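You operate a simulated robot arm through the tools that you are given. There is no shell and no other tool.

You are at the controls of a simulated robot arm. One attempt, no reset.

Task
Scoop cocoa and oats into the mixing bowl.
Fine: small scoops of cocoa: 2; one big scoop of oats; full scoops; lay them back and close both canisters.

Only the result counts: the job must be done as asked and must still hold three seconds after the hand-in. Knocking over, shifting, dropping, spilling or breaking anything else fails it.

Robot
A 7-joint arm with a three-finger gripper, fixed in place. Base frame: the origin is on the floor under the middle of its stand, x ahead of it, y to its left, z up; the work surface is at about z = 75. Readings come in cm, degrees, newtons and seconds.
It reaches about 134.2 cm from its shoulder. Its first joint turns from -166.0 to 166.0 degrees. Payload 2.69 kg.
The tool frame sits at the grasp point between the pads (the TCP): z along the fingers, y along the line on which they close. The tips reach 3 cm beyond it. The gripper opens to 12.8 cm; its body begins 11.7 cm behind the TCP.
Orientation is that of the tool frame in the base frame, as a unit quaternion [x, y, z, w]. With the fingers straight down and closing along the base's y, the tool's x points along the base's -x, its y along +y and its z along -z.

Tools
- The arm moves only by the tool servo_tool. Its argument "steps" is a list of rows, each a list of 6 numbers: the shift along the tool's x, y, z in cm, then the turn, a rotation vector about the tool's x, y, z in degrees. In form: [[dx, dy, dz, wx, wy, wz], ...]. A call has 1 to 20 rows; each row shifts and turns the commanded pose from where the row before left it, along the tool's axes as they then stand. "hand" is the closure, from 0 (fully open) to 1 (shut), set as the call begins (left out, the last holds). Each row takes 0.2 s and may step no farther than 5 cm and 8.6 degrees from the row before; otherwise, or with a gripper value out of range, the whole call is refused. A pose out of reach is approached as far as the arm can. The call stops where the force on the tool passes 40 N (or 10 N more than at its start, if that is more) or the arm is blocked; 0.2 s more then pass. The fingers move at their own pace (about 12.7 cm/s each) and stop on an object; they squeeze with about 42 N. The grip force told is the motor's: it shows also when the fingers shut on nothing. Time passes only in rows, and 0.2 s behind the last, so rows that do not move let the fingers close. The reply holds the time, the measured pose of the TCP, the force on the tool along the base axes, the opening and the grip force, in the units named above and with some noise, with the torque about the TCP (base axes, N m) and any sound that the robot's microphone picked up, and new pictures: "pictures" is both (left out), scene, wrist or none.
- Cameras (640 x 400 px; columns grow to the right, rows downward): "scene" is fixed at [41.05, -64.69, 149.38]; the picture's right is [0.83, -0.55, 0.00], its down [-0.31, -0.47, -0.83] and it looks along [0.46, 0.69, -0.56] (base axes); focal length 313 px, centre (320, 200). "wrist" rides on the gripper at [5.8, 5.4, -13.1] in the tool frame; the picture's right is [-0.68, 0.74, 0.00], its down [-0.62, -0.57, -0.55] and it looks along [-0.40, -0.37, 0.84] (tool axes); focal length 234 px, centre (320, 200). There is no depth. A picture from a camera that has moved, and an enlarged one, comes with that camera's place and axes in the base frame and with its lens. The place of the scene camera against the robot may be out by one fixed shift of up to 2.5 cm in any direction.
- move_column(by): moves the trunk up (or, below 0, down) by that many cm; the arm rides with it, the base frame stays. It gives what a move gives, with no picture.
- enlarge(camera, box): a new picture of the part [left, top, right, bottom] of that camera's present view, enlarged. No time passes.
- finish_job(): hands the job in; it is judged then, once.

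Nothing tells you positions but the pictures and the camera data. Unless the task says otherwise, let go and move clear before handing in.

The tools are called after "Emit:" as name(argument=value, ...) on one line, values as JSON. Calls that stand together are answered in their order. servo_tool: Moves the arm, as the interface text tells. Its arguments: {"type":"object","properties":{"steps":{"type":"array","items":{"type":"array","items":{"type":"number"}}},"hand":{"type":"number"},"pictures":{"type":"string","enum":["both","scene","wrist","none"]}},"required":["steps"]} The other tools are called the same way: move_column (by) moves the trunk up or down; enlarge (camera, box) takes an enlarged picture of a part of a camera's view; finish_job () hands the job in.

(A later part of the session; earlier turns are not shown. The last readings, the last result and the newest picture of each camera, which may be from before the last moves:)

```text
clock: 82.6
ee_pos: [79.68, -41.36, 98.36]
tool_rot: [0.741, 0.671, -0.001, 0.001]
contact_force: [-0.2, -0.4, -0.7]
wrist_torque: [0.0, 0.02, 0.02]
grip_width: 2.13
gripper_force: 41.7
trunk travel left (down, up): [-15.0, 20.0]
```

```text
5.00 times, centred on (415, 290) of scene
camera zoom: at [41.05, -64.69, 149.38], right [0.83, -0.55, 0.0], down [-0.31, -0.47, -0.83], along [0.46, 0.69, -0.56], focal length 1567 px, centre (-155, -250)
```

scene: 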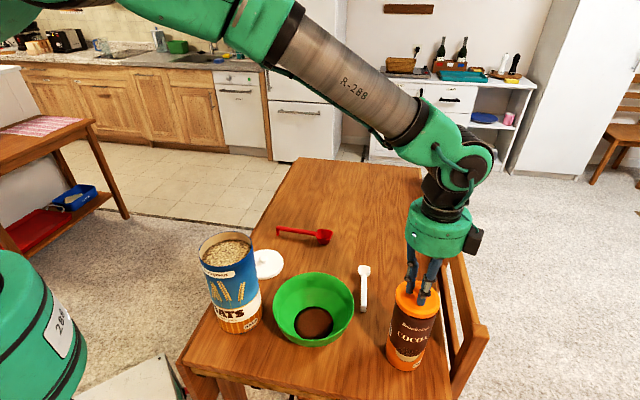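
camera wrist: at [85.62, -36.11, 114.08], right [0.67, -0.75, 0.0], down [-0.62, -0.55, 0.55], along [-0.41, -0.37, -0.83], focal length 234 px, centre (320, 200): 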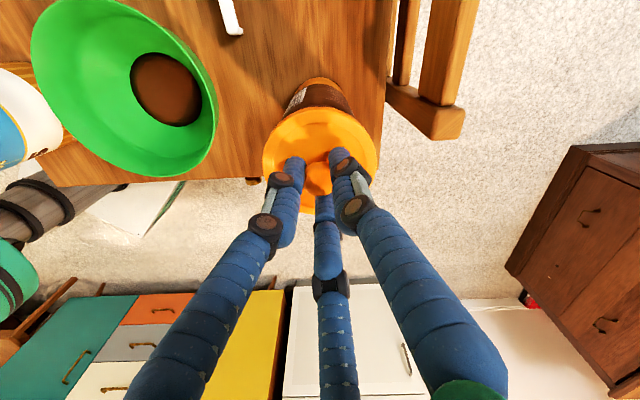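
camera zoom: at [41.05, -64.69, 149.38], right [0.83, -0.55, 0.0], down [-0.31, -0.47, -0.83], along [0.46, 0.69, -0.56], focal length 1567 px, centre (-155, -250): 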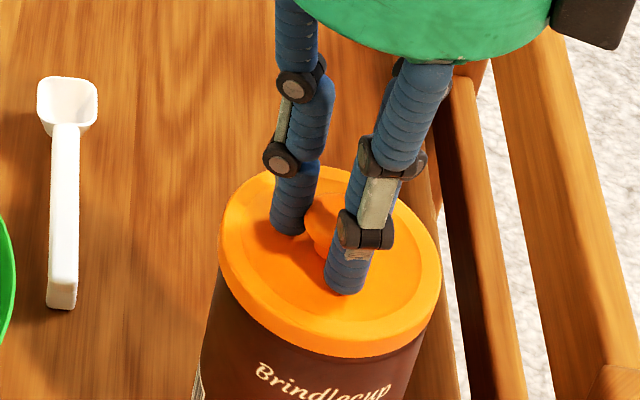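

Still no contact; the skirt is sliding over the rim. I continue in small steps.

Emit:
servo_tool(steps=[[0, 0, 0.15, 0, 0, 0], [0, 0, 0.15, 0, 0, 0], [0, 0, 0, 0, 0, 0]], pictures="none")

Emit:
servo_tool(steps=[[0, 0, 0.15, 0, 0, 0], [0, 0, 0, 0, 0, 0]], pictures="none")

Emit:
enlarge(camera="scene", box=[370, 250, 460, 330])

```text
clock: 83.4
ee_pos: [79.57, -41.36, 98.15]
tool_rot: [0.742, 0.671, -0.002, 0.001]
contact_force: [0.8, -0.2, 1.2]
wrist_torque: [0.01, -0.07, -0.03]
grip_width: 2.15
gripper_force: 41.9
trunk travel left (down, up): [-15.0, 20.0]
```

```text
clock: 84.0
ee_pos: [79.6, -41.44, 98.19]
tool_rot: [0.741, 0.671, -0.002, 0.002]
contact_force: [-1.1, -1.1, 9.7]
wrist_torque: [0.0, -0.12, -0.02]
grip_width: 2.13
gripper_force: 41.9
trunk travel left (down, up): [-15.0, 20.0]
```

```text
5.00 times, centred on (415, 290) of scene
camera zoom: at [41.05, -64.69, 149.38], right [0.83, -0.55, 0.0], down [-0.31, -0.47, -0.83], along [0.46, 0.69, -0.56], focal length 1567 px, centre (-155, -250)
```

zoom: 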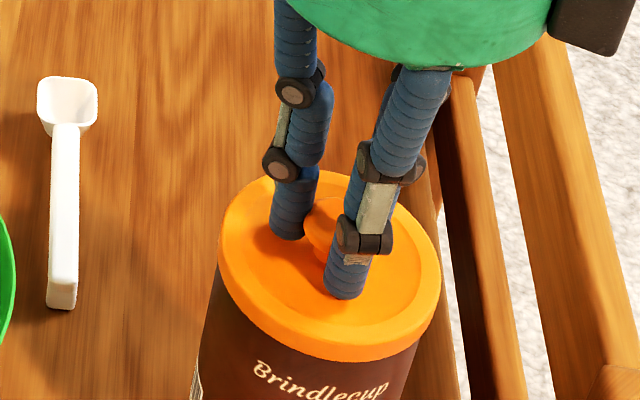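

The lid has seated (about 10 N, centred). I release the knob and rise.

Emit:
servo_tool(steps=[[0, 0, -0.05, 0, 0, 0], [0, 0, 0, 0, 0, 0], [0, 0, 0, 0, 0, 0], [0, 0, -1.0, 0, 0, 0], [0, 0, -2.0, 0, 0, 0], [0, 0, -4, 0, 0, 0], [0, 0, -4, 0, 0, 0], [0, 0, 0, 0, 0, 0]], hand=0.68)

Emit:
enlarge(camera="scene", box=[360, 260, 460, 380])

Emit:
enlarge(camera="wrist", box=[220, 60, 420, 210])

```text
clock: 85.8
ee_pos: [79.59, -41.27, 109.11]
tool_rot: [0.741, 0.672, -0.001, 0.001]
contact_force: [-0.2, 0.8, 0.1]
wrist_torque: [-0.04, -0.06, -0.02]
grip_width: 4.12
gripper_force: 0.1
trunk travel left (down, up): [-15.0, 20.0]
heard: snap
camera wrist: at [85.5, -35.9, 122.1], right [0.67, -0.75, 0.0], down [-0.62, -0.55, 0.55], along [-0.41, -0.37, -0.83], focal length 234 px, centre (320, 200)
```

scene: 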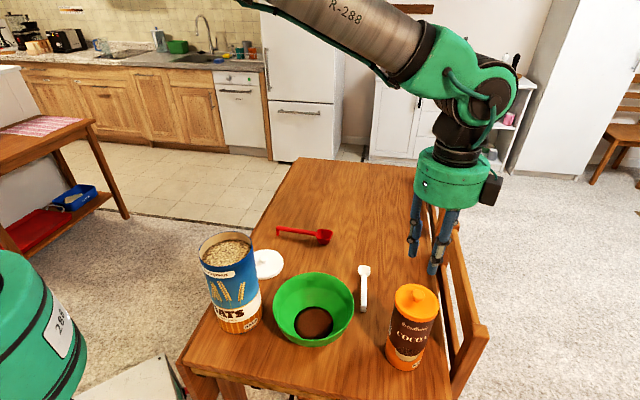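
wrist: 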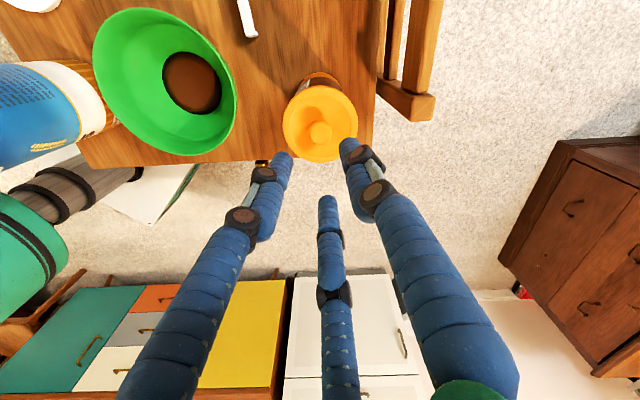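

```text
3.33 times, centred on (410, 320) of scene
camera zoom: at [41.05, -64.69, 149.38], right [0.83, -0.55, 0.0], down [-0.31, -0.47, -0.83], along [0.46, 0.69, -0.56], focal length 1045 px, centre (20, -200)
```

zoom: 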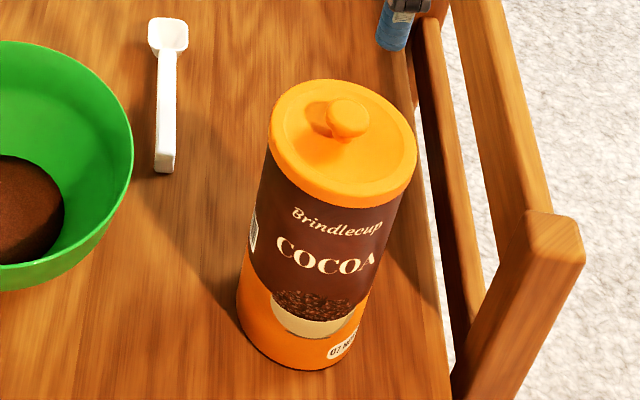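

```text
2.67 times, centred on (320, 135) of wrist
camera zoom: at [85.5, -35.9, 122.1], right [0.67, -0.75, 0.0], down [-0.62, -0.55, 0.55], along [-0.41, -0.37, -0.83], focal length 624 px, centre (320, 373)
```

zoom: 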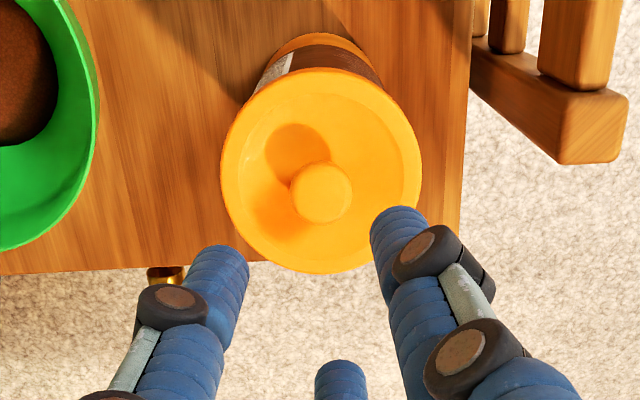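

A snap was heard: the cocoa can is closed. Now I travel over to the red scoop.

Emit:
servo_tool(steps=[[4.23, -0.64, -0.3, 0, 0, 0], [4.23, -0.64, -0.3, 0, 0, 0], [4.23, -0.64, -0.3, 0, 0, 0], [4.23, -0.64, 0, 0, 0, 0], [4.23, -0.64, 0, 0, 0, 0], [4.23, -0.64, 0, 0, 0, 0], [4.23, -0.64, 0, 0, 0, 0], [4.23, -0.64, 0, 0, 0, 0], [4.23, -0.64, 0, 0, 0, 0], [4.23, -0.64, 0, 0, 0, 0], [4.23, -0.64, 0, 0, 0, 0], [4.23, -0.64, 0, 0, 0, 0], [0, 0, 0, 0, 0, 0]], hand=0.2)

Emit:
enlarge(camera="wrist", box=[160, 0, 480, 200])

```text
clock: 88.6
ee_pos: [77.1, 10.17, 109.74]
tool_rot: [0.742, 0.671, -0.002, 0.0]
contact_force: [0.4, 0.5, -0.2]
wrist_torque: [-0.04, 0.02, 0.0]
grip_width: 10.25
gripper_force: 0.0
trunk travel left (down, up): [-15.0, 20.0]
camera wrist: at [82.91, 15.51, 122.76], right [0.67, -0.75, 0.0], down [-0.62, -0.55, 0.55], along [-0.41, -0.37, -0.83], focal length 234 px, centre (320, 200)
```

scene: 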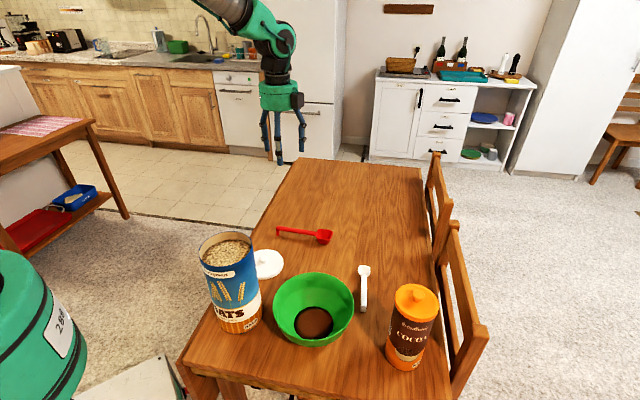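
wrist: 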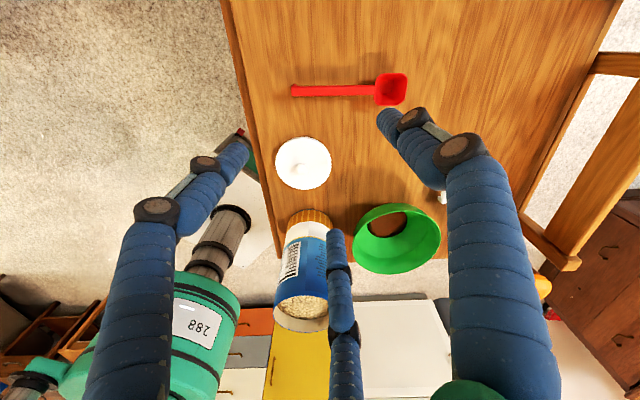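

```text
2.00 times, centred on (320, 100) of wrist
camera zoom: at [82.91, 15.51, 122.76], right [0.67, -0.75, 0.0], down [-0.62, -0.55, 0.55], along [-0.41, -0.37, -0.83], focal length 468 px, centre (320, 400)
```

zoom: 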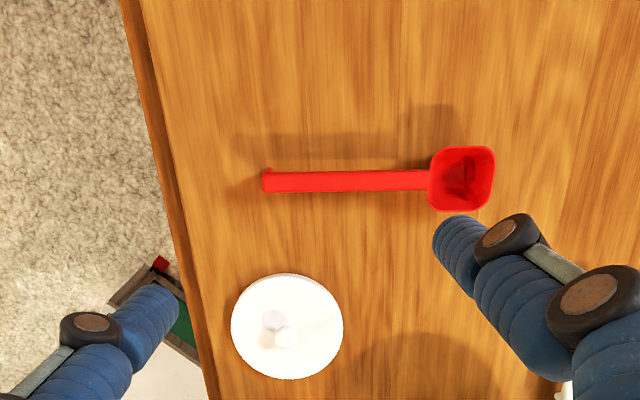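

The red scoop runs from its hook end at (75.1,15.1) to its cup centre at (86.6,2.2), rim near z=77.8. I test turning the wrist the short way so tool +x points along the handle (azimuth -48°).

Emit:
servo_tool(steps=[[0, 0, 0, 0, 0, 8.5], [0, 0, 0, 0, 0, 8.5], [0, 0, 0, 0, 0, 8.5], [0, 0, 0, 0, 0, 8.5], [0, 0, 0, 0, 0, 8.5], [0, 0, 0, 0, 0, 8.5], [0, 0, 0, 0, 0, 8.5], [0, 0, 0, 0, 0, 8.5], [0, 0, 0, 0, 0, 8.5], [0, 0, 0, 0, 0, 8.5], [0, 0, 0, 0, 0, 8.5], [0, 0, 0, 0, 0, 8.5], [0, 0, 0, 0, 0, 8.5], [0, 0, 0, 0, 0, 8.5], [0, 0, 0, 0, 0, 8.5], [0, 0, 0, 0, 0, 4.9], [0, 0, 0, 0, 0, 0]], pictures="wrist")

```text
clock: 92.2
ee_pos: [76.06, -0.29, 107.83]
tool_rot: [0.995, -0.045, 0.005, -0.086]
contact_force: [0.9, -0.6, -0.3]
wrist_torque: [0.01, -0.02, -0.01]
grip_width: 10.23
gripper_force: 0.0
out of reach, approached as far as the arm can: row 9, 10, 11, 12, 13, 14, 15, 16
trunk travel left (down, up): [-15.0, 20.0]
camera wrist: at [81.04, -8.26, 119.83], right [-0.74, -0.66, -0.13], down [-0.57, 0.52, 0.64], along [-0.35, 0.54, -0.76], focal length 234 px, centre (320, 200)
```

wrist: 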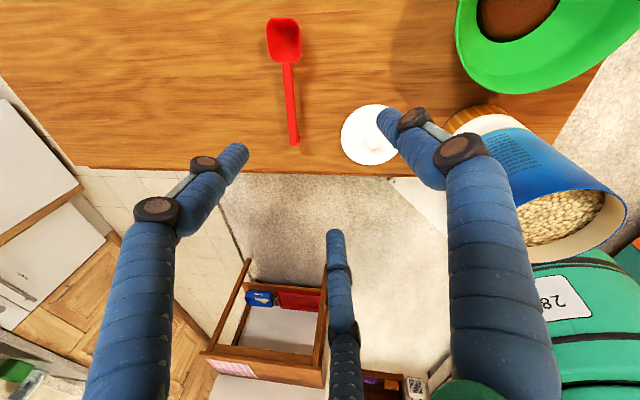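

That way hits a wrist limit near azimuth 16°, so I must go around the other way (through 180° to 312°). I turn back first.

Emit:
servo_tool(steps=[[0, 0, 0, 0, 0, -8.5], [0, 0, 0, 0, 0, -8.5], [0, 0, 0, 0, 0, -8.5], [0, 0, 0, 0, 0, -8.5], [0, 0, 0, 0, 0, 0]], pictures="none")

```text
clock: 93.4
ee_pos: [75.97, -0.19, 107.89]
tool_rot: [0.964, 0.25, 0.031, -0.081]
contact_force: [0.2, -0.9, 0.2]
wrist_torque: [0.02, -0.01, 0.03]
grip_width: 10.23
gripper_force: 0.0
trunk travel left (down, up): [-15.0, 20.0]
```

Emit:
servo_tool(steps=[[0, 0, 0, -4.05, -2.88, 0], [0, 0, 0, -4.05, -2.88, 0], [0, 0, 0, 0, 0, -8.5], [0, 0, 0, 0, 0, -8.5], [0, 0, 0, 0, 0, -8.5], [0, 0, 0, 0, 0, -8.5], [0, 0, 0, 0, 0, -8.5], [0, 0, 0, 0, 0, -8.5], [0, 0, 0, 0, 0, -8.5], [0, 0, 0, 0, 0, -8.5], [0, 0, 0, 0, 0, -8.5], [0, 0, 0, 0, 0, -8.5], [0, 0, 0, 0, 0, -8.5], [0, 0, 0, 0, 0, -8.5], [0, 0, 0, 0, 0, -8.5], [0, 0, 0, 0, 0, -8.5], [0, 0, 0, 0, 0, -8.5], [0, 0, 0, 0, 0, -8.5], [0, 0, 0, 0, 0, -8.5], [0, 0, 0, 0, 0, -8.5]], pictures="none")

```text
clock: 97.6
ee_pos: [76.03, -0.09, 107.97]
tool_rot: [-0.017, 1.0, -0.001, -0.001]
contact_force: [0.1, 0.0, 0.0]
wrist_torque: [-0.01, 0.0, -0.01]
grip_width: 10.25
gripper_force: 0.1
trunk travel left (down, up): [-15.0, 20.0]
```

Emit:
servo_tool(steps=[[0, 0, 0, 0, 0, -8.5], [0, 0, 0, 0, 0, -8.5], [0, 0, 0, 0, 0, -8.5], [0, 0, 0, 0, 0, -8.5], [0, 0, 0, 0, 0, -8.5], [0, 0, 0, 0, 0, -8.5], [0, 0, 0, 0, 0, -8.5], [0, 0, 0, 0, 0, -8.5], [0, 0, 0, 0, 0, -8.5], [0, 0, 0, 0, 0, -8.5], [0, 0, 0, 0, 0, -8.5], [0, 0, 0, 0, 0, -8.5], [0, 0, 0, 0, 0, -8.5], [0, 0, 0, 0, 0, -8.5], [0, 0, 0, 0, 0, -8.5], [0, 0, 0, 0, 0, -2.5], [-2.81, -3.16, 1, 0, 0, 0], [-2.81, -3.16, 2, 0, 0, 0], [-2.81, -3.16, 2, 0, 0, 0], [0, 0, 0, 0, 0, 0]], hand=0.55)

Emit:
enlarge(camera="wrist", box=[180, 0, 460, 180])

```text
clock: 101.8
ee_pos: [77.39, 12.38, 102.81]
tool_rot: [0.913, -0.407, -0.001, 0.001]
contact_force: [0.3, -0.2, 0.1]
wrist_torque: [-0.04, 0.03, 0.0]
grip_width: 5.77
gripper_force: 0.1
trunk travel left (down, up): [-15.0, 20.0]
camera wrist: at [77.39, 4.54, 115.86], right [-1.0, 0.01, 0.0], down [0.01, 0.84, 0.55], along [0.01, 0.55, -0.84], focal length 234 px, centre (320, 200)
```

scene: 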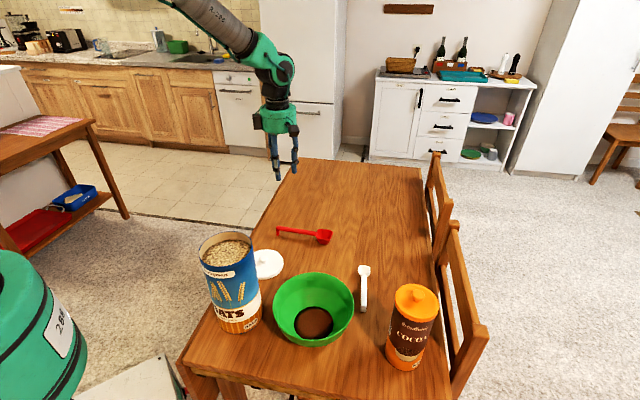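
wrist: 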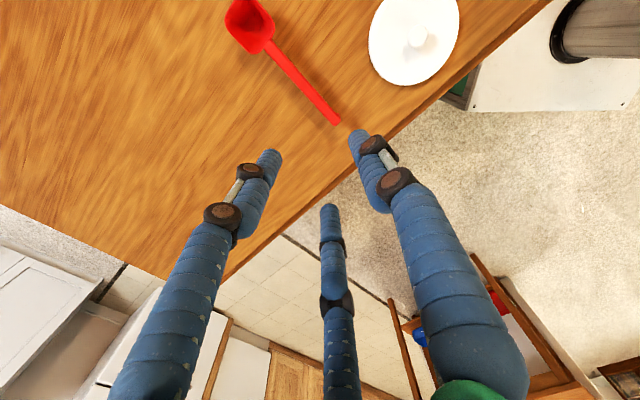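

```text
2.22 times, centred on (320, 90) of wrist
camera zoom: at [77.39, 4.54, 115.86], right [-1.0, 0.01, 0.0], down [0.01, 0.84, 0.55], along [0.01, 0.55, -0.84], focal length 520 px, centre (320, 444)
```

zoom: 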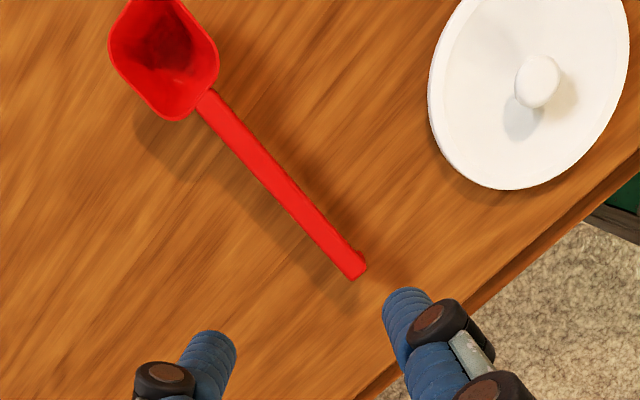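

Now aligned along the red handle (azimuth -48°), about 0.5 cm off sideways. I correct and descend partway.

Emit:
servo_tool(steps=[[0, 0.45, 3.5, 0, 0, 0], [0, 0, 3.5, 0, 0, 0], [0, 0, 3.5, 0, 0, 0], [0, 0, 3.5, 0, 0, 0], [0, 0, 3.5, 0, 0, 0], [0, 0, 2.0, 0, 0, 0], [0, 0, 0, 0, 0, 0]], hand=0.62)

Emit:
enlarge(camera="wrist", box=[220, 60, 440, 200])

Emit:
enlarge(camera="scene", box=[250, 180, 350, 270])

```text
clock: 103.4
ee_pos: [77.08, 12.08, 83.29]
tool_rot: [0.913, -0.407, 0.0, 0.0]
contact_force: [-0.6, 0.0, 1.1]
wrist_torque: [0.01, 0.0, 0.02]
grip_width: 4.86
gripper_force: 0.0
trunk travel left (down, up): [-15.0, 20.0]
camera wrist: at [76.93, 4.23, 96.31], right [-1.0, 0.01, 0.0], down [0.01, 0.84, 0.55], along [0.01, 0.55, -0.84], focal length 234 px, centre (320, 200)
```

scene: 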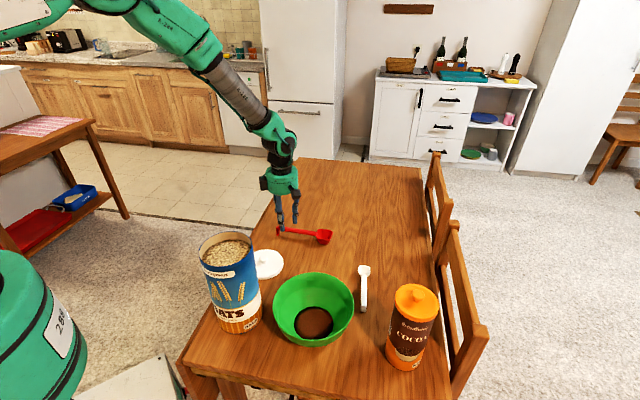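
wrist: 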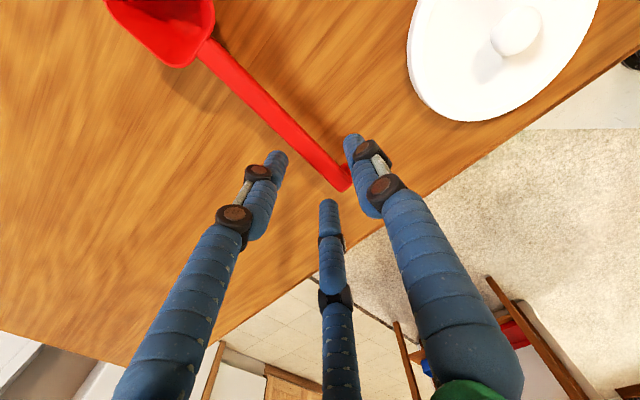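

```text
2.86 times, centred on (330, 130) of wrist
camera zoom: at [76.93, 4.23, 96.31], right [-1.0, 0.01, 0.0], down [0.01, 0.84, 0.55], along [0.01, 0.55, -0.84], focal length 669 px, centre (291, 400)
```

zoom: 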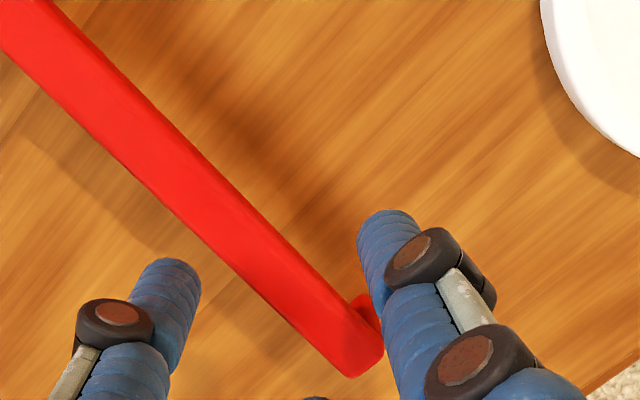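

```text
4.44 times, centred on (300, 225) of scene
camera zoom: at [41.05, -64.69, 149.38], right [0.83, -0.55, 0.0], down [-0.31, -0.47, -0.83], along [0.46, 0.69, -0.56], focal length 1393 px, centre (409, 89)
```

zoom: 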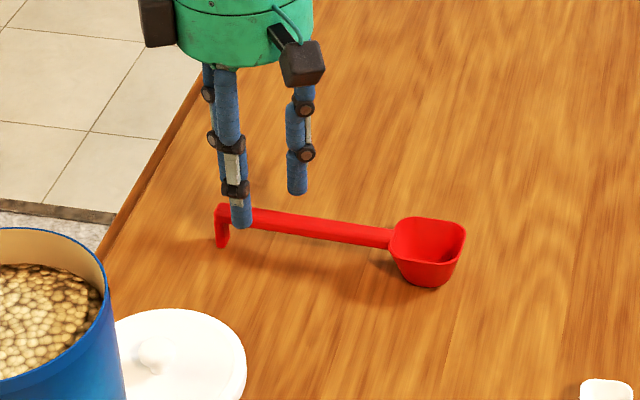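

Handle is centred between the fingers and about 2.5 cm above the table. I lower and close.

Emit:
servo_tool(steps=[[0, 0, 1.5, 0, 0, 0], [0, 0, 1.5, 0, 0, 0], [0, 0, 1.2, 0, 0, 0], [0, 0, 0.4, 0, 0, 0], [0, 0, 0, 0, 0, 0]])

Emit:
enlarge(camera="wrist", box=[220, 60, 440, 200])

```text
clock: 104.6
ee_pos: [76.95, 12.16, 78.74]
tool_rot: [0.913, -0.408, 0.0, 0.001]
contact_force: [0.1, -1.0, 1.0]
wrist_torque: [0.04, 0.0, 0.04]
grip_width: 4.85
gripper_force: 0.1
trunk travel left (down, up): [-15.0, 20.0]
camera wrist: at [76.88, 4.2, 91.77], right [-1.0, 0.01, 0.0], down [0.01, 0.84, 0.55], along [0.01, 0.55, -0.84], focal length 234 px, centre (320, 200)
```

scene: 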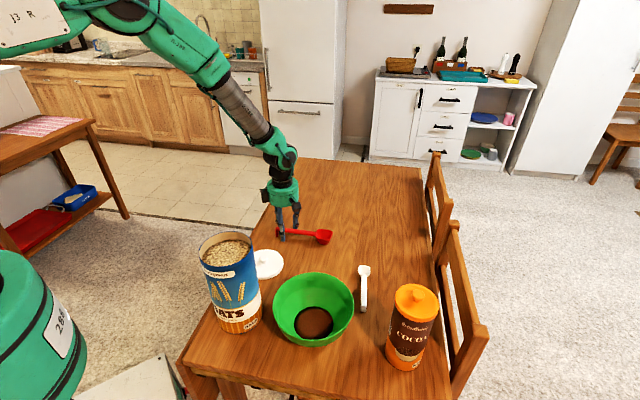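
wrist: 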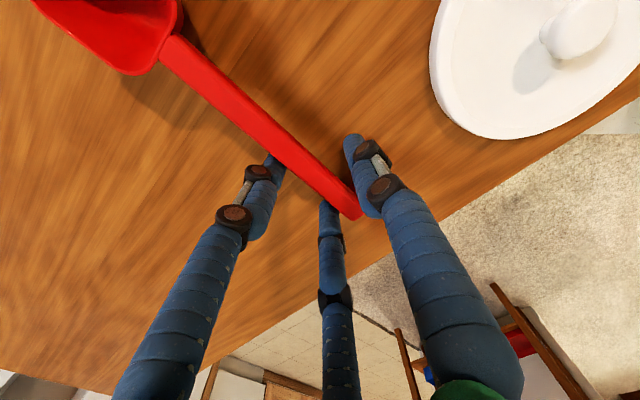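

```text
2.86 times, centred on (330, 130) of wrist
camera zoom: at [76.88, 4.2, 91.77], right [-1.0, 0.01, 0.0], down [0.01, 0.84, 0.55], along [0.01, 0.55, -0.84], focal length 669 px, centre (291, 400)
```

zoom: 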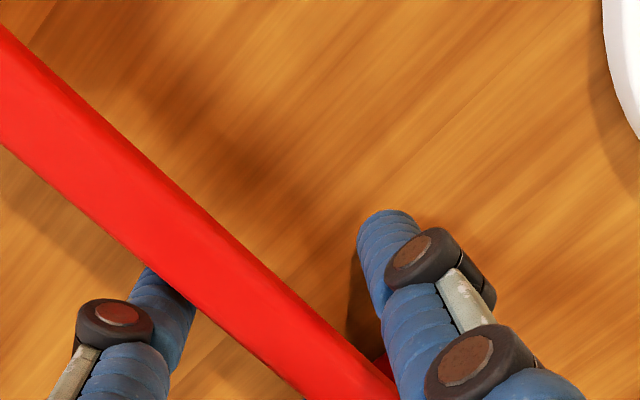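

Emit:
servo_tool(steps=[[0, 0, 0, 0, 0, 0], [0, 0, 0, 0, 0, 0], [0, 0, 0, 0, 0, 0], [0, 0, 0, 0, 0, 0]], hand=1)

Emit:
enlarge(camera="scene", box=[250, 180, 350, 270])

```text
clock: 105.6
ee_pos: [77.08, 12.0, 78.74]
tool_rot: [0.913, -0.407, 0.0, 0.001]
contact_force: [-0.1, 0.8, 0.3]
wrist_torque: [0.04, 0.03, -0.02]
grip_width: 2.35
gripper_force: 41.4
trunk travel left (down, up): [-15.0, 20.0]
camera wrist: at [76.9, 4.21, 91.77], right [-1.0, 0.01, 0.0], down [0.01, 0.84, 0.55], along [0.01, 0.55, -0.84], focal length 234 px, centre (320, 200)
```

scene: 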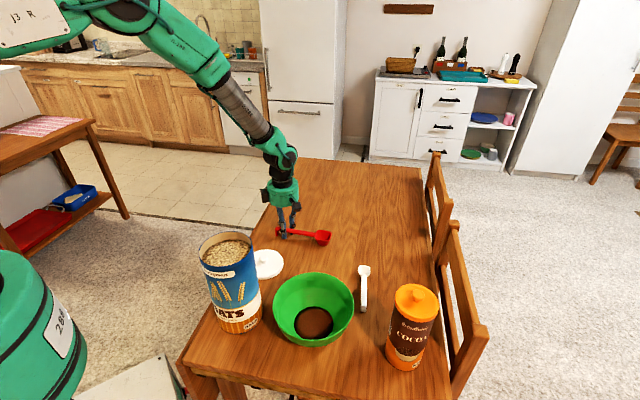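
wrist: 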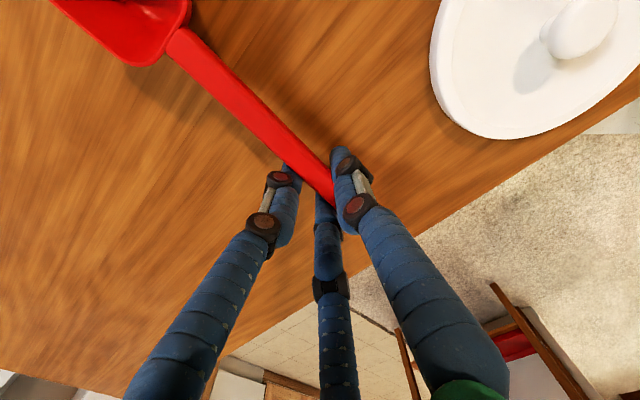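

```text
4.44 times, centred on (300, 225) of scene
camera zoom: at [41.05, -64.69, 149.38], right [0.83, -0.55, 0.0], down [-0.31, -0.47, -0.83], along [0.46, 0.69, -0.56], focal length 1393 px, centre (409, 89)
```

zoom: 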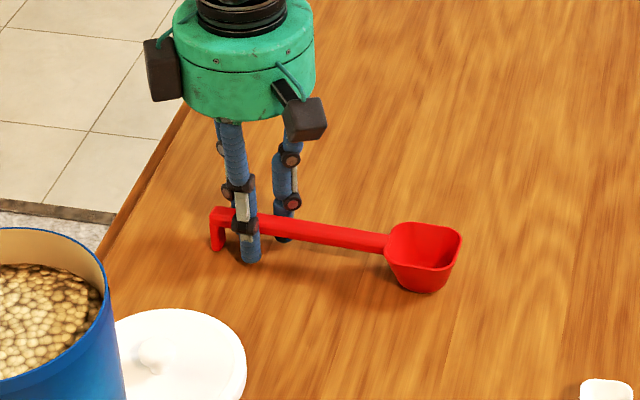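

Red scoop is gripped (cup centre at about tool (13.8, 0.5, 1)). I lift it high and turn the wrist back toward the working azimuth.

Emit:
servo_tool(steps=[[0, 0, -1, 0, 0, 0], [0, 0, -2.5, 0, 0, 0], [0, 0, -4, 0, 0, 0], [0, 0, -4.5, 0, 0, 0], [0, 0, -4.5, 0, 0, 0], [0, 0, -4.5, 0, 0, 0], [0, 0, -4.5, 0, 0, 0], [0, 0, -4.5, 0, 0, 0], [0, 0, -4.5, 0, 0, 0], [0, 0, 0, 0, 0, 8.5], [0, 0, 0, 0, 0, 8.5], [0, 0, 0, 0, 0, 8.5], [0, 0, 0, 0, 0, 8.5], [0, 0, 0, 0, 0, 8.5], [0, 0, 0, 0, 0, 8.5], [0, 0, 0, 0, 0, 8.5], [0, 0, 0, 0, 0, 8.5], [0, 0, 0, 0, 0, 8.5], [0, 0, 0, 0, 0, 8.5]])

Emit:
servo_tool(steps=[[0, 0, 0, 0, 0, 8.5], [0, 0, 0, 0, 0, 8.5], [0, 0, 0, 0, 0, 8.5], [0, 0, 0, 0, 0, 8.5], [0, 0, 0, 0, 0, 8.5], [0, 0, 0, 0, 0, 8.5], [0, 0, 0, 0, 0, 8.5], [0, 0, 0, 0, 0, 8.5], [0, 0, 0, 0, 0, 8.5], [0, 0, 0, 0, 0, 8.5], [0, 0, 0, 0, 0, 8.5], [0, 0, 0, 0, 0, 8.5], [0, 0, 0, 0, 0, 8.5], [0, 0, 0, 0, 0, 8.5], [0, 0, 0, 0, 0, 8.5], [0, 0, 0, 0, 0, 8.5], [0, 0, 0, 0, 0, 0]])

```text
clock: 109.6
ee_pos: [77.09, 12.08, 113.08]
tool_rot: [-0.396, 0.918, 0.0, 0.0]
contact_force: [0.5, -0.7, 0.0]
wrist_torque: [0.04, -0.04, 0.0]
grip_width: 2.37
gripper_force: 41.9
trunk travel left (down, up): [-15.0, 20.0]
camera wrist: at [69.17, 11.57, 126.32], right [-0.07, 1.0, 0.0], down [0.83, 0.06, 0.55], along [0.55, 0.04, -0.84], focal length 234 px, centre (320, 200)
```

scene: 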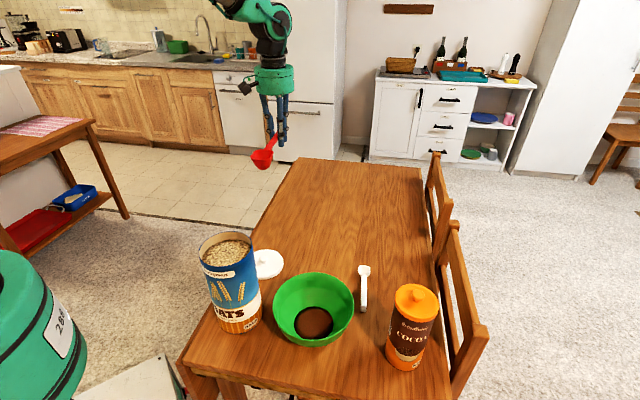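
wrist: 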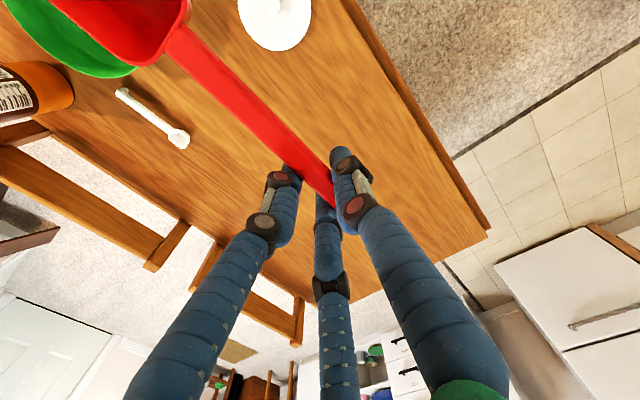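

```text
clock: 113.2
ee_pos: [77.02, 12.18, 113.28]
tool_rot: [0.702, 0.712, -0.001, 0.0]
contact_force: [0.2, -0.1, 0.5]
wrist_torque: [-0.04, -0.01, 0.0]
grip_width: 2.35
gripper_force: 42.4
trunk travel left (down, up): [-15.0, 20.0]
camera wrist: at [82.35, 18.06, 126.31], right [0.75, -0.67, 0.0], down [-0.56, -0.62, 0.55], along [-0.37, -0.41, -0.84], focal length 234 px, centre (320, 200)
```

scene: 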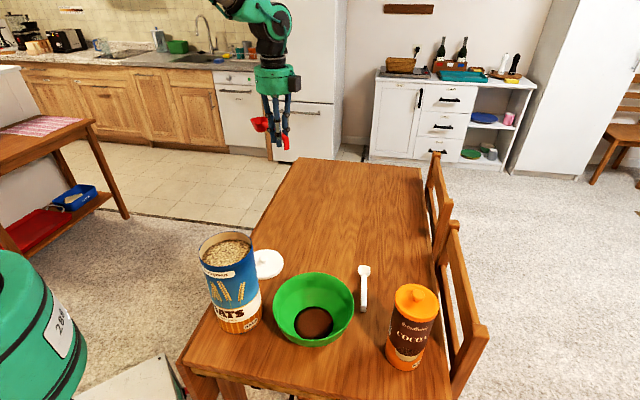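
wrist: 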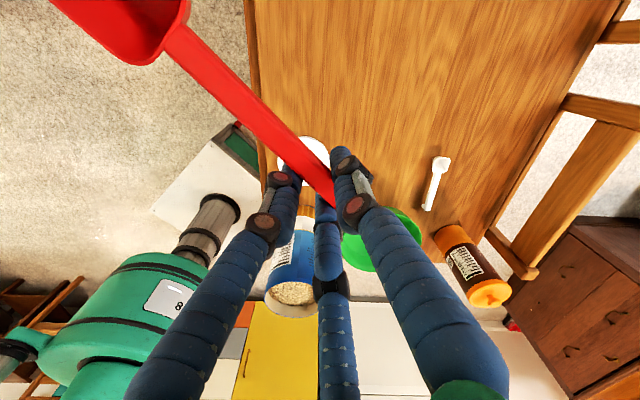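

The wrist turned fine. I move over the oats can at height for a look from above.

Emit:
servo_tool(steps=[[-2.68, -3.32, -1.0, 0, 0, 0], [-2.68, -3.32, -1.0, 0, 0, 0], [-2.68, -3.32, -1.0, 0, 0, 0], [-2.68, -3.32, -1.0, 0, 0, 0], [-2.68, -3.32, -0.7, 0, 0, 0], [-2.68, -3.32, 0, 0, 0, 0], [-2.68, -3.32, 0, 0, 0, 0], [-2.68, -3.32, 0, 0, 0, 0], [-2.68, -3.32, 0, 0, 0, 0], [0, 0, 0, 0, 0, 0], [0, 0, 0, 0, 0, 0]])

Emit:
enlarge(camera="wrist", box=[220, 0, 440, 150])

Emit:
enlarge(camera="scene", box=[180, 210, 290, 350])

```text
clock: 115.6
ee_pos: [47.64, -12.46, 118.02]
tool_rot: [0.702, 0.713, -0.001, 0.0]
contact_force: [0.3, 0.5, -1.1]
wrist_torque: [-0.06, 0.02, 0.01]
grip_width: 2.34
gripper_force: 42.0
trunk travel left (down, up): [-15.0, 20.0]
camera wrist: at [52.86, -6.46, 131.05], right [0.75, -0.67, 0.0], down [-0.56, -0.62, 0.55], along [-0.37, -0.41, -0.83], focal length 234 px, centre (320, 200)
```

scene: 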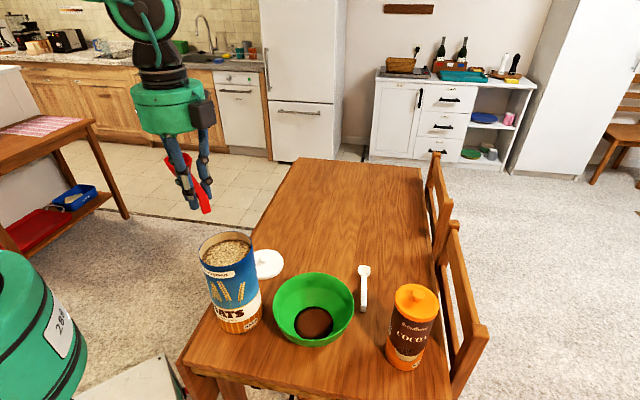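
wrist: 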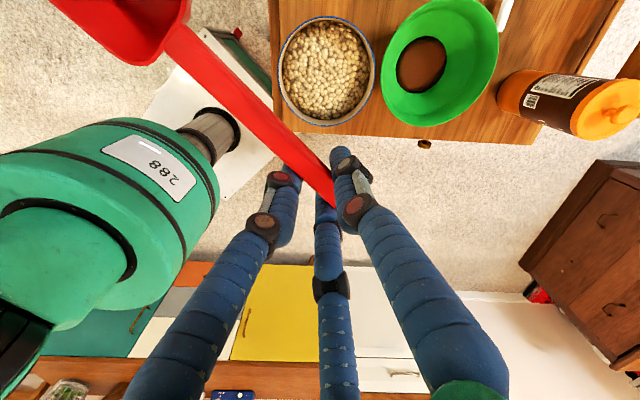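

```text
2.67 times, centred on (330, 75) of wrist
camera zoom: at [52.86, -6.46, 131.05], right [0.75, -0.67, 0.0], down [-0.56, -0.62, 0.55], along [-0.37, -0.41, -0.83], focal length 624 px, centre (293, 533)
```

zoom: 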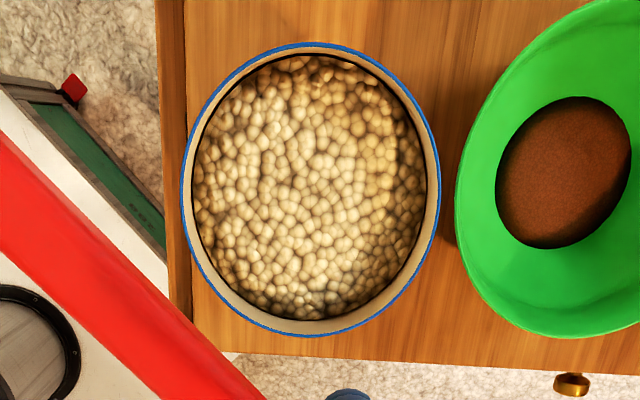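

```text
2.86 times, centred on (235, 280) of scene
camera zoom: at [41.05, -64.69, 149.38], right [0.83, -0.55, 0.0], down [-0.31, -0.47, -0.83], along [0.46, 0.69, -0.56], focal length 895 px, centre (563, -29)
```

zoom: 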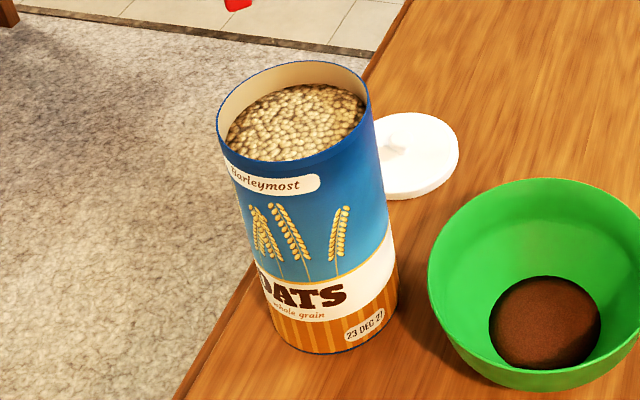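

Oats can: centre at about (51.5,-9.2), rim near z=98.5, oats about 2.3 cm below the rim. I place the red scoop above it and tilt the cup down 60°.

Emit:
servo_tool(steps=[[-1.44, 1.69, 0.8, 0, 0, 0], [-1.44, 1.7, 0.8, 0, 0, 0], [0, 0, 0, 0, -8.57, 0], [0, 0, 0, 0, -8.57, 0], [0, 0, 0, 0, -8.57, 0], [0, 0, 0, 0, -8.57, 0], [0, 0, 0, 0, -8.57, 0], [0, 0, 0, 0, -8.57, 0], [0, 0, 0, 0, -8.58, 0], [0, 0, 0, 0, 0, 0], [0, 0, 0, 0, 0, 0]])

Emit:
enlarge(camera="scene", box=[180, 190, 290, 300])

Emit:
enlarge(camera="wrist", box=[20, 0, 340, 200])

```text
clock: 118.0
ee_pos: [50.9, -15.26, 116.5]
tool_rot: [0.607, 0.617, -0.351, 0.357]
contact_force: [0.1, 0.5, -0.9]
wrist_torque: [0.01, 0.03, 0.01]
grip_width: 2.32
gripper_force: 42.1
trunk travel left (down, up): [-15.0, 20.0]
camera wrist: at [56.12, -0.88, 117.88], right [0.74, -0.33, 0.59], down [-0.57, 0.16, 0.81], along [-0.36, -0.93, -0.07], focal length 234 px, centre (320, 200)
```

scene: 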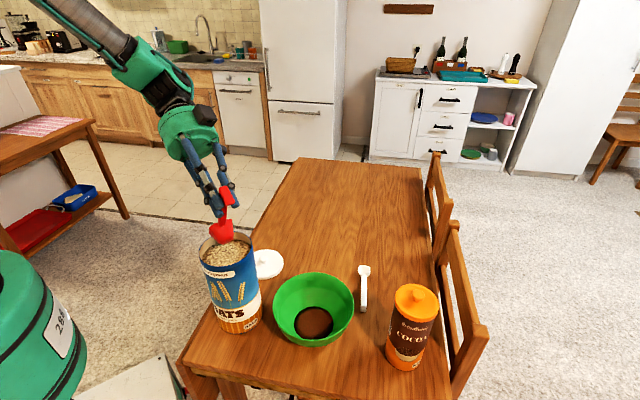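
wrist: 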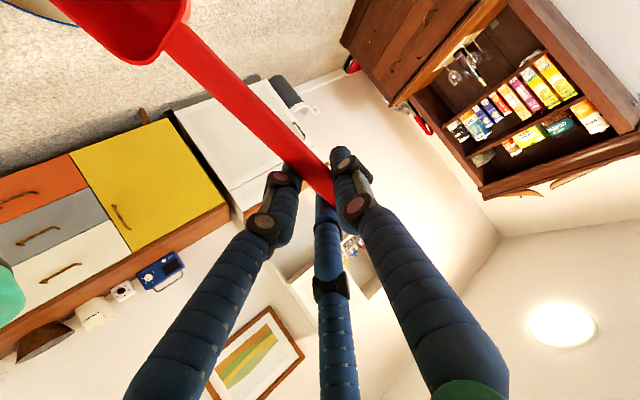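

```text
3.64 times, centred on (235, 245) of scene
camera zoom: at [41.05, -64.69, 149.38], right [0.83, -0.55, 0.0], down [-0.31, -0.47, -0.83], along [0.46, 0.69, -0.56], focal length 1140 px, centre (629, 36)
```

zoom: 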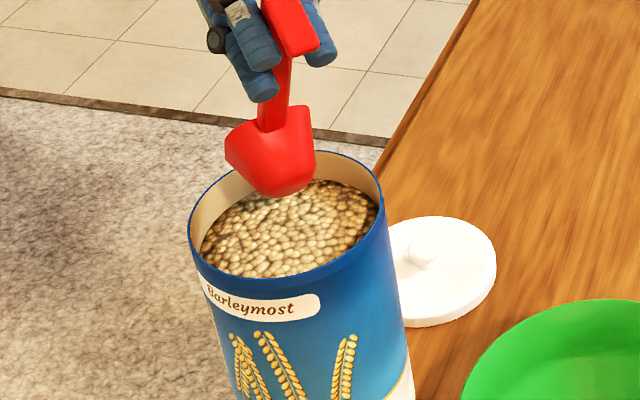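

```text
2.00 times, centred on (180, 100) of wrist
camera zoom: at [56.12, -0.88, 117.88], right [0.74, -0.33, 0.59], down [-0.57, 0.16, 0.81], along [-0.36, -0.93, -0.07], focal length 468 px, centre (600, 400)
```

zoom: 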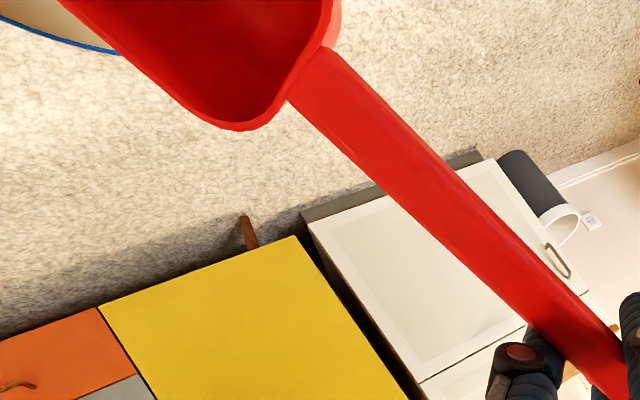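

The hover looks aligned. I plunge straight down into the oats.

Emit:
servo_tool(steps=[[1.433, 0, 0.824, 0, 0, 0], [1.433, 0, 0.824, 0, 0, 0], [1.433, 0, 0.824, 0, 0, 0], [1.433, 0, 0.824, 0, 0, 0], [1.433, 0, 0.824, 0, 0, 0], [1.433, 0, 0.824, 0, 0, 0], [1.433, 0, 0.824, 0, 0, 0], [0, 0, 0, 0, 0, 0]])

Emit:
enlarge(camera="scene", box=[180, 190, 290, 300])

Emit:
enlarge(camera="wrist", box=[60, 0, 360, 190])

```text
clock: 119.8
ee_pos: [51.15, -15.32, 104.84]
tool_rot: [0.607, 0.616, -0.353, 0.356]
contact_force: [-0.4, 0.5, -0.4]
wrist_torque: [-0.04, 0.0, -0.06]
grip_width: 2.37
gripper_force: 42.2
trunk travel left (down, up): [-15.0, 20.0]
camera wrist: at [56.15, -0.9, 106.27], right [0.74, -0.33, 0.58], down [-0.57, 0.16, 0.81], along [-0.36, -0.93, -0.07], focal length 234 px, centre (320, 200)
```

scene: 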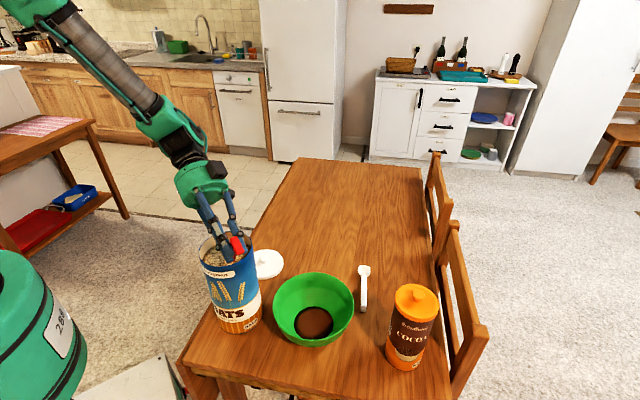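
wrist: 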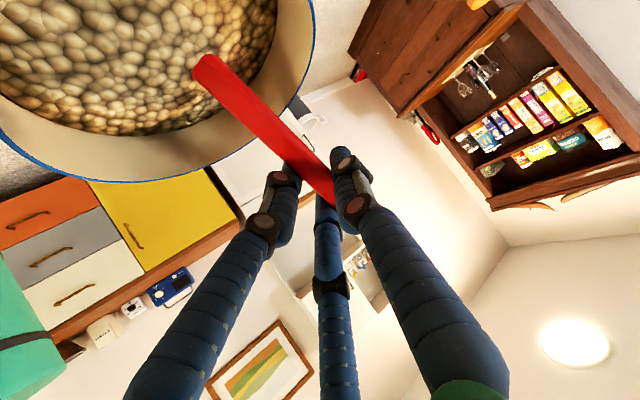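

```text
3.64 times, centred on (235, 245) of scene
camera zoom: at [41.05, -64.69, 149.38], right [0.83, -0.55, 0.0], down [-0.31, -0.47, -0.83], along [0.46, 0.69, -0.56], focal length 1140 px, centre (629, 36)
```

zoom: 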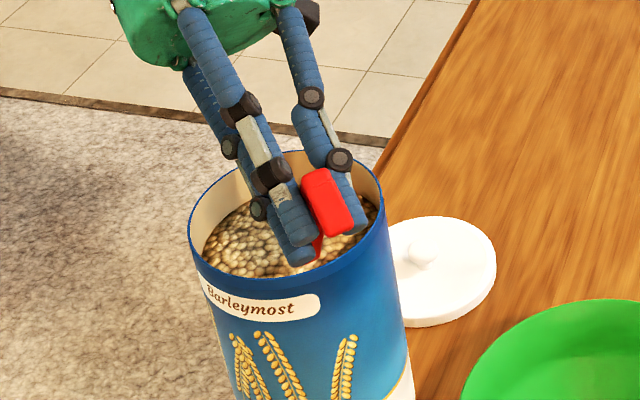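

```text
2.11 times, centred on (210, 95) of wrist
camera zoom: at [56.15, -0.9, 106.27], right [0.74, -0.33, 0.58], down [-0.57, 0.16, 0.81], along [-0.36, -0.93, -0.07], focal length 493 px, centre (552, 421)
```

zoom: 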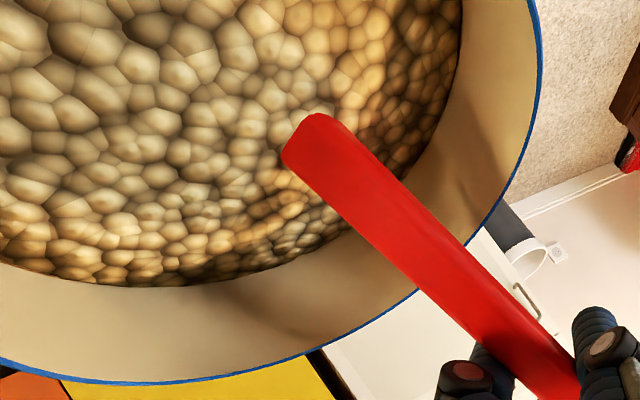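

The cup is fully in the oats (surface near z=96.2), with clear space around the handle. I level while drawing it up, keeping extra clearance from the rim.

Emit:
servo_tool(steps=[[-0.22, 0, 1.34, 0, 8, 0], [-0.634, 0, 0.698, 0, 7, 0], [-0.721, 0, 0.693, 0, 7, 0], [-0.73, 0, 0.609, 0, 7, 0], [-0.579, 0, 0.744, 0, 7, 0], [-0.478, 0, 0.377, 0, 6, 0], [-0.515, 0, 0.325, 0, 6, 0], [-0.68, 0, -2.0, 0, 6, 0], [-0.468, 0, -2.06, 0, 6, 0], [0, 0, -1.5, 0, 0, 0], [0, 0, 0, 0, 0, 0]])

Emit:
enlarge(camera="wrist", box=[40, 0, 280, 150])

Emit:
enlarge(camera="scene", box=[180, 200, 300, 350])

```text
clock: 122.2
ee_pos: [51.22, -21.93, 109.62]
tool_rot: [0.702, 0.713, -0.001, -0.001]
contact_force: [-1.2, -0.3, -0.7]
wrist_torque: [-0.06, -0.01, 0.02]
grip_width: 2.37
gripper_force: 42.2
trunk travel left (down, up): [-15.0, 20.0]
camera wrist: at [56.41, -16.0, 122.53], right [0.75, -0.67, 0.0], down [-0.56, -0.62, 0.55], along [-0.37, -0.41, -0.84], focal length 234 px, centre (320, 200)
```

scene: 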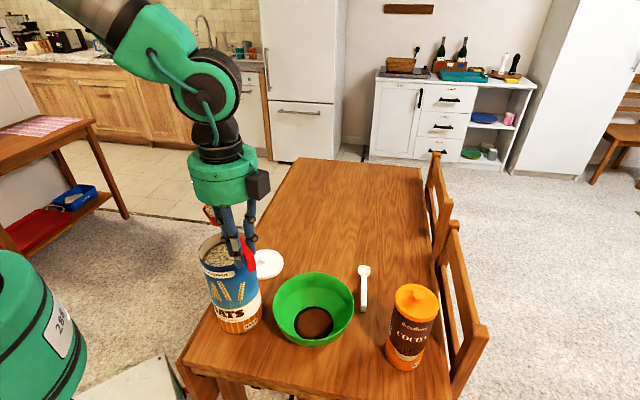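
wrist: 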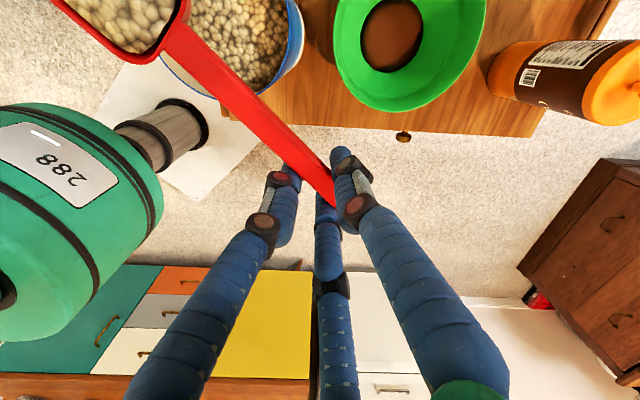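

```text
2.67 times, centred on (160, 75) of wrist
camera zoom: at [56.41, -16.0, 122.53], right [0.75, -0.67, 0.0], down [-0.56, -0.62, 0.55], along [-0.37, -0.41, -0.84], focal length 624 px, centre (747, 533)
```

zoom: 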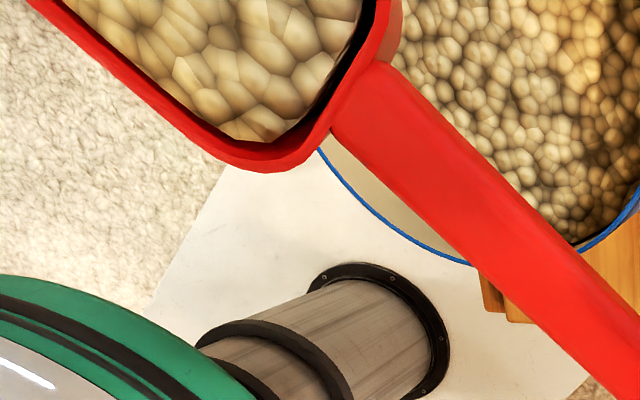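

```text
2.67 times, centred on (240, 275) of scene
camera zoom: at [41.05, -64.69, 149.38], right [0.83, -0.55, 0.0], down [-0.31, -0.47, -0.83], along [0.46, 0.69, -0.56], focal length 836 px, centre (533, 0)
```

zoom: 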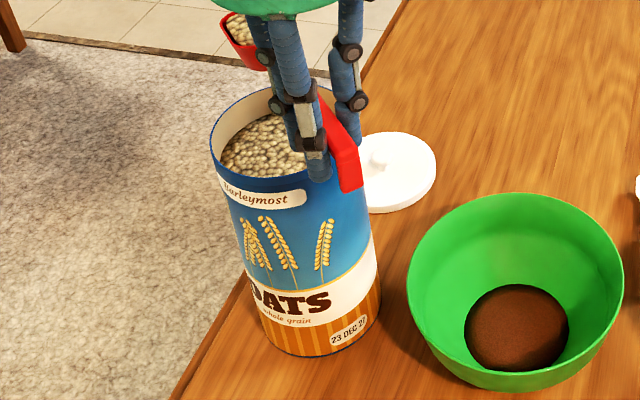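

The scoop came up loaded. I check that the oats can did not move (same window as before) and look at the fill from the scene side.

Emit:
enlarge(camera="scene", box=[180, 210, 290, 350])

Emit:
enlarge(camera="scene", box=[190, 190, 250, 235])

Emit:
enlarge(camera="wrist", box=[40, 0, 200, 70])

```text
2.86 times, centred on (235, 280) of scene
camera zoom: at [41.05, -64.69, 149.38], right [0.83, -0.55, 0.0], down [-0.31, -0.47, -0.83], along [0.46, 0.69, -0.56], focal length 895 px, centre (563, -29)
```

zoom: 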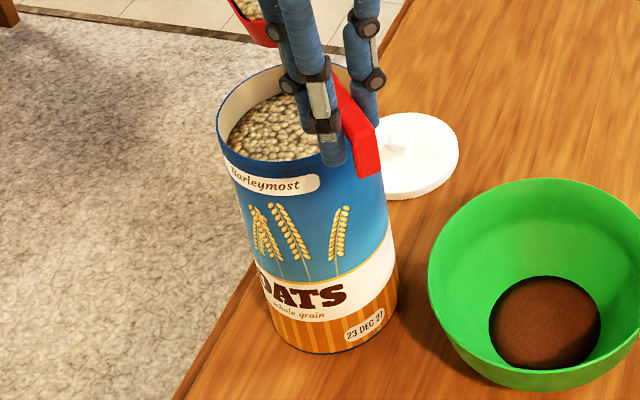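

```text
8.89 times, centred on (220, 212) of scene
camera zoom: at [41.05, -64.69, 149.38], right [0.83, -0.55, 0.0], down [-0.31, -0.47, -0.83], along [0.46, 0.69, -0.56], focal length 2786 px, centre (1209, 89)
```

zoom: 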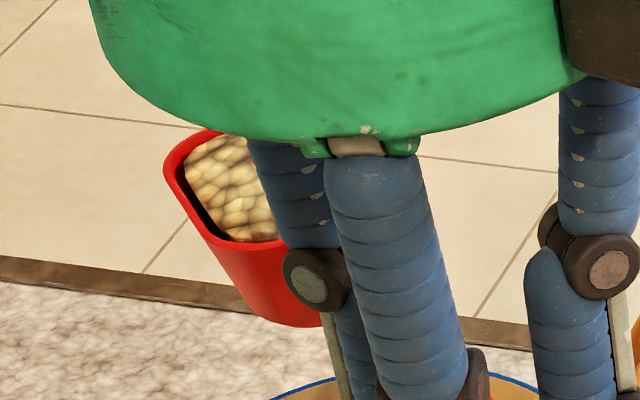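

```text
4.00 times, centred on (120, 35) of wrist
camera zoom: at [56.41, -16.0, 122.53], right [0.75, -0.67, 0.0], down [-0.56, -0.62, 0.55], along [-0.37, -0.41, -0.84], focal length 937 px, centre (1120, 860)
```

zoom: 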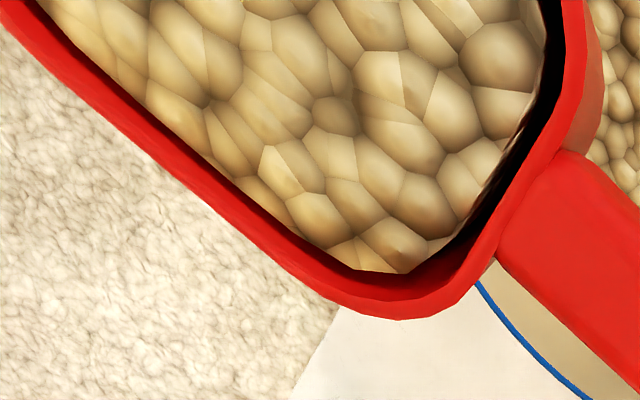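

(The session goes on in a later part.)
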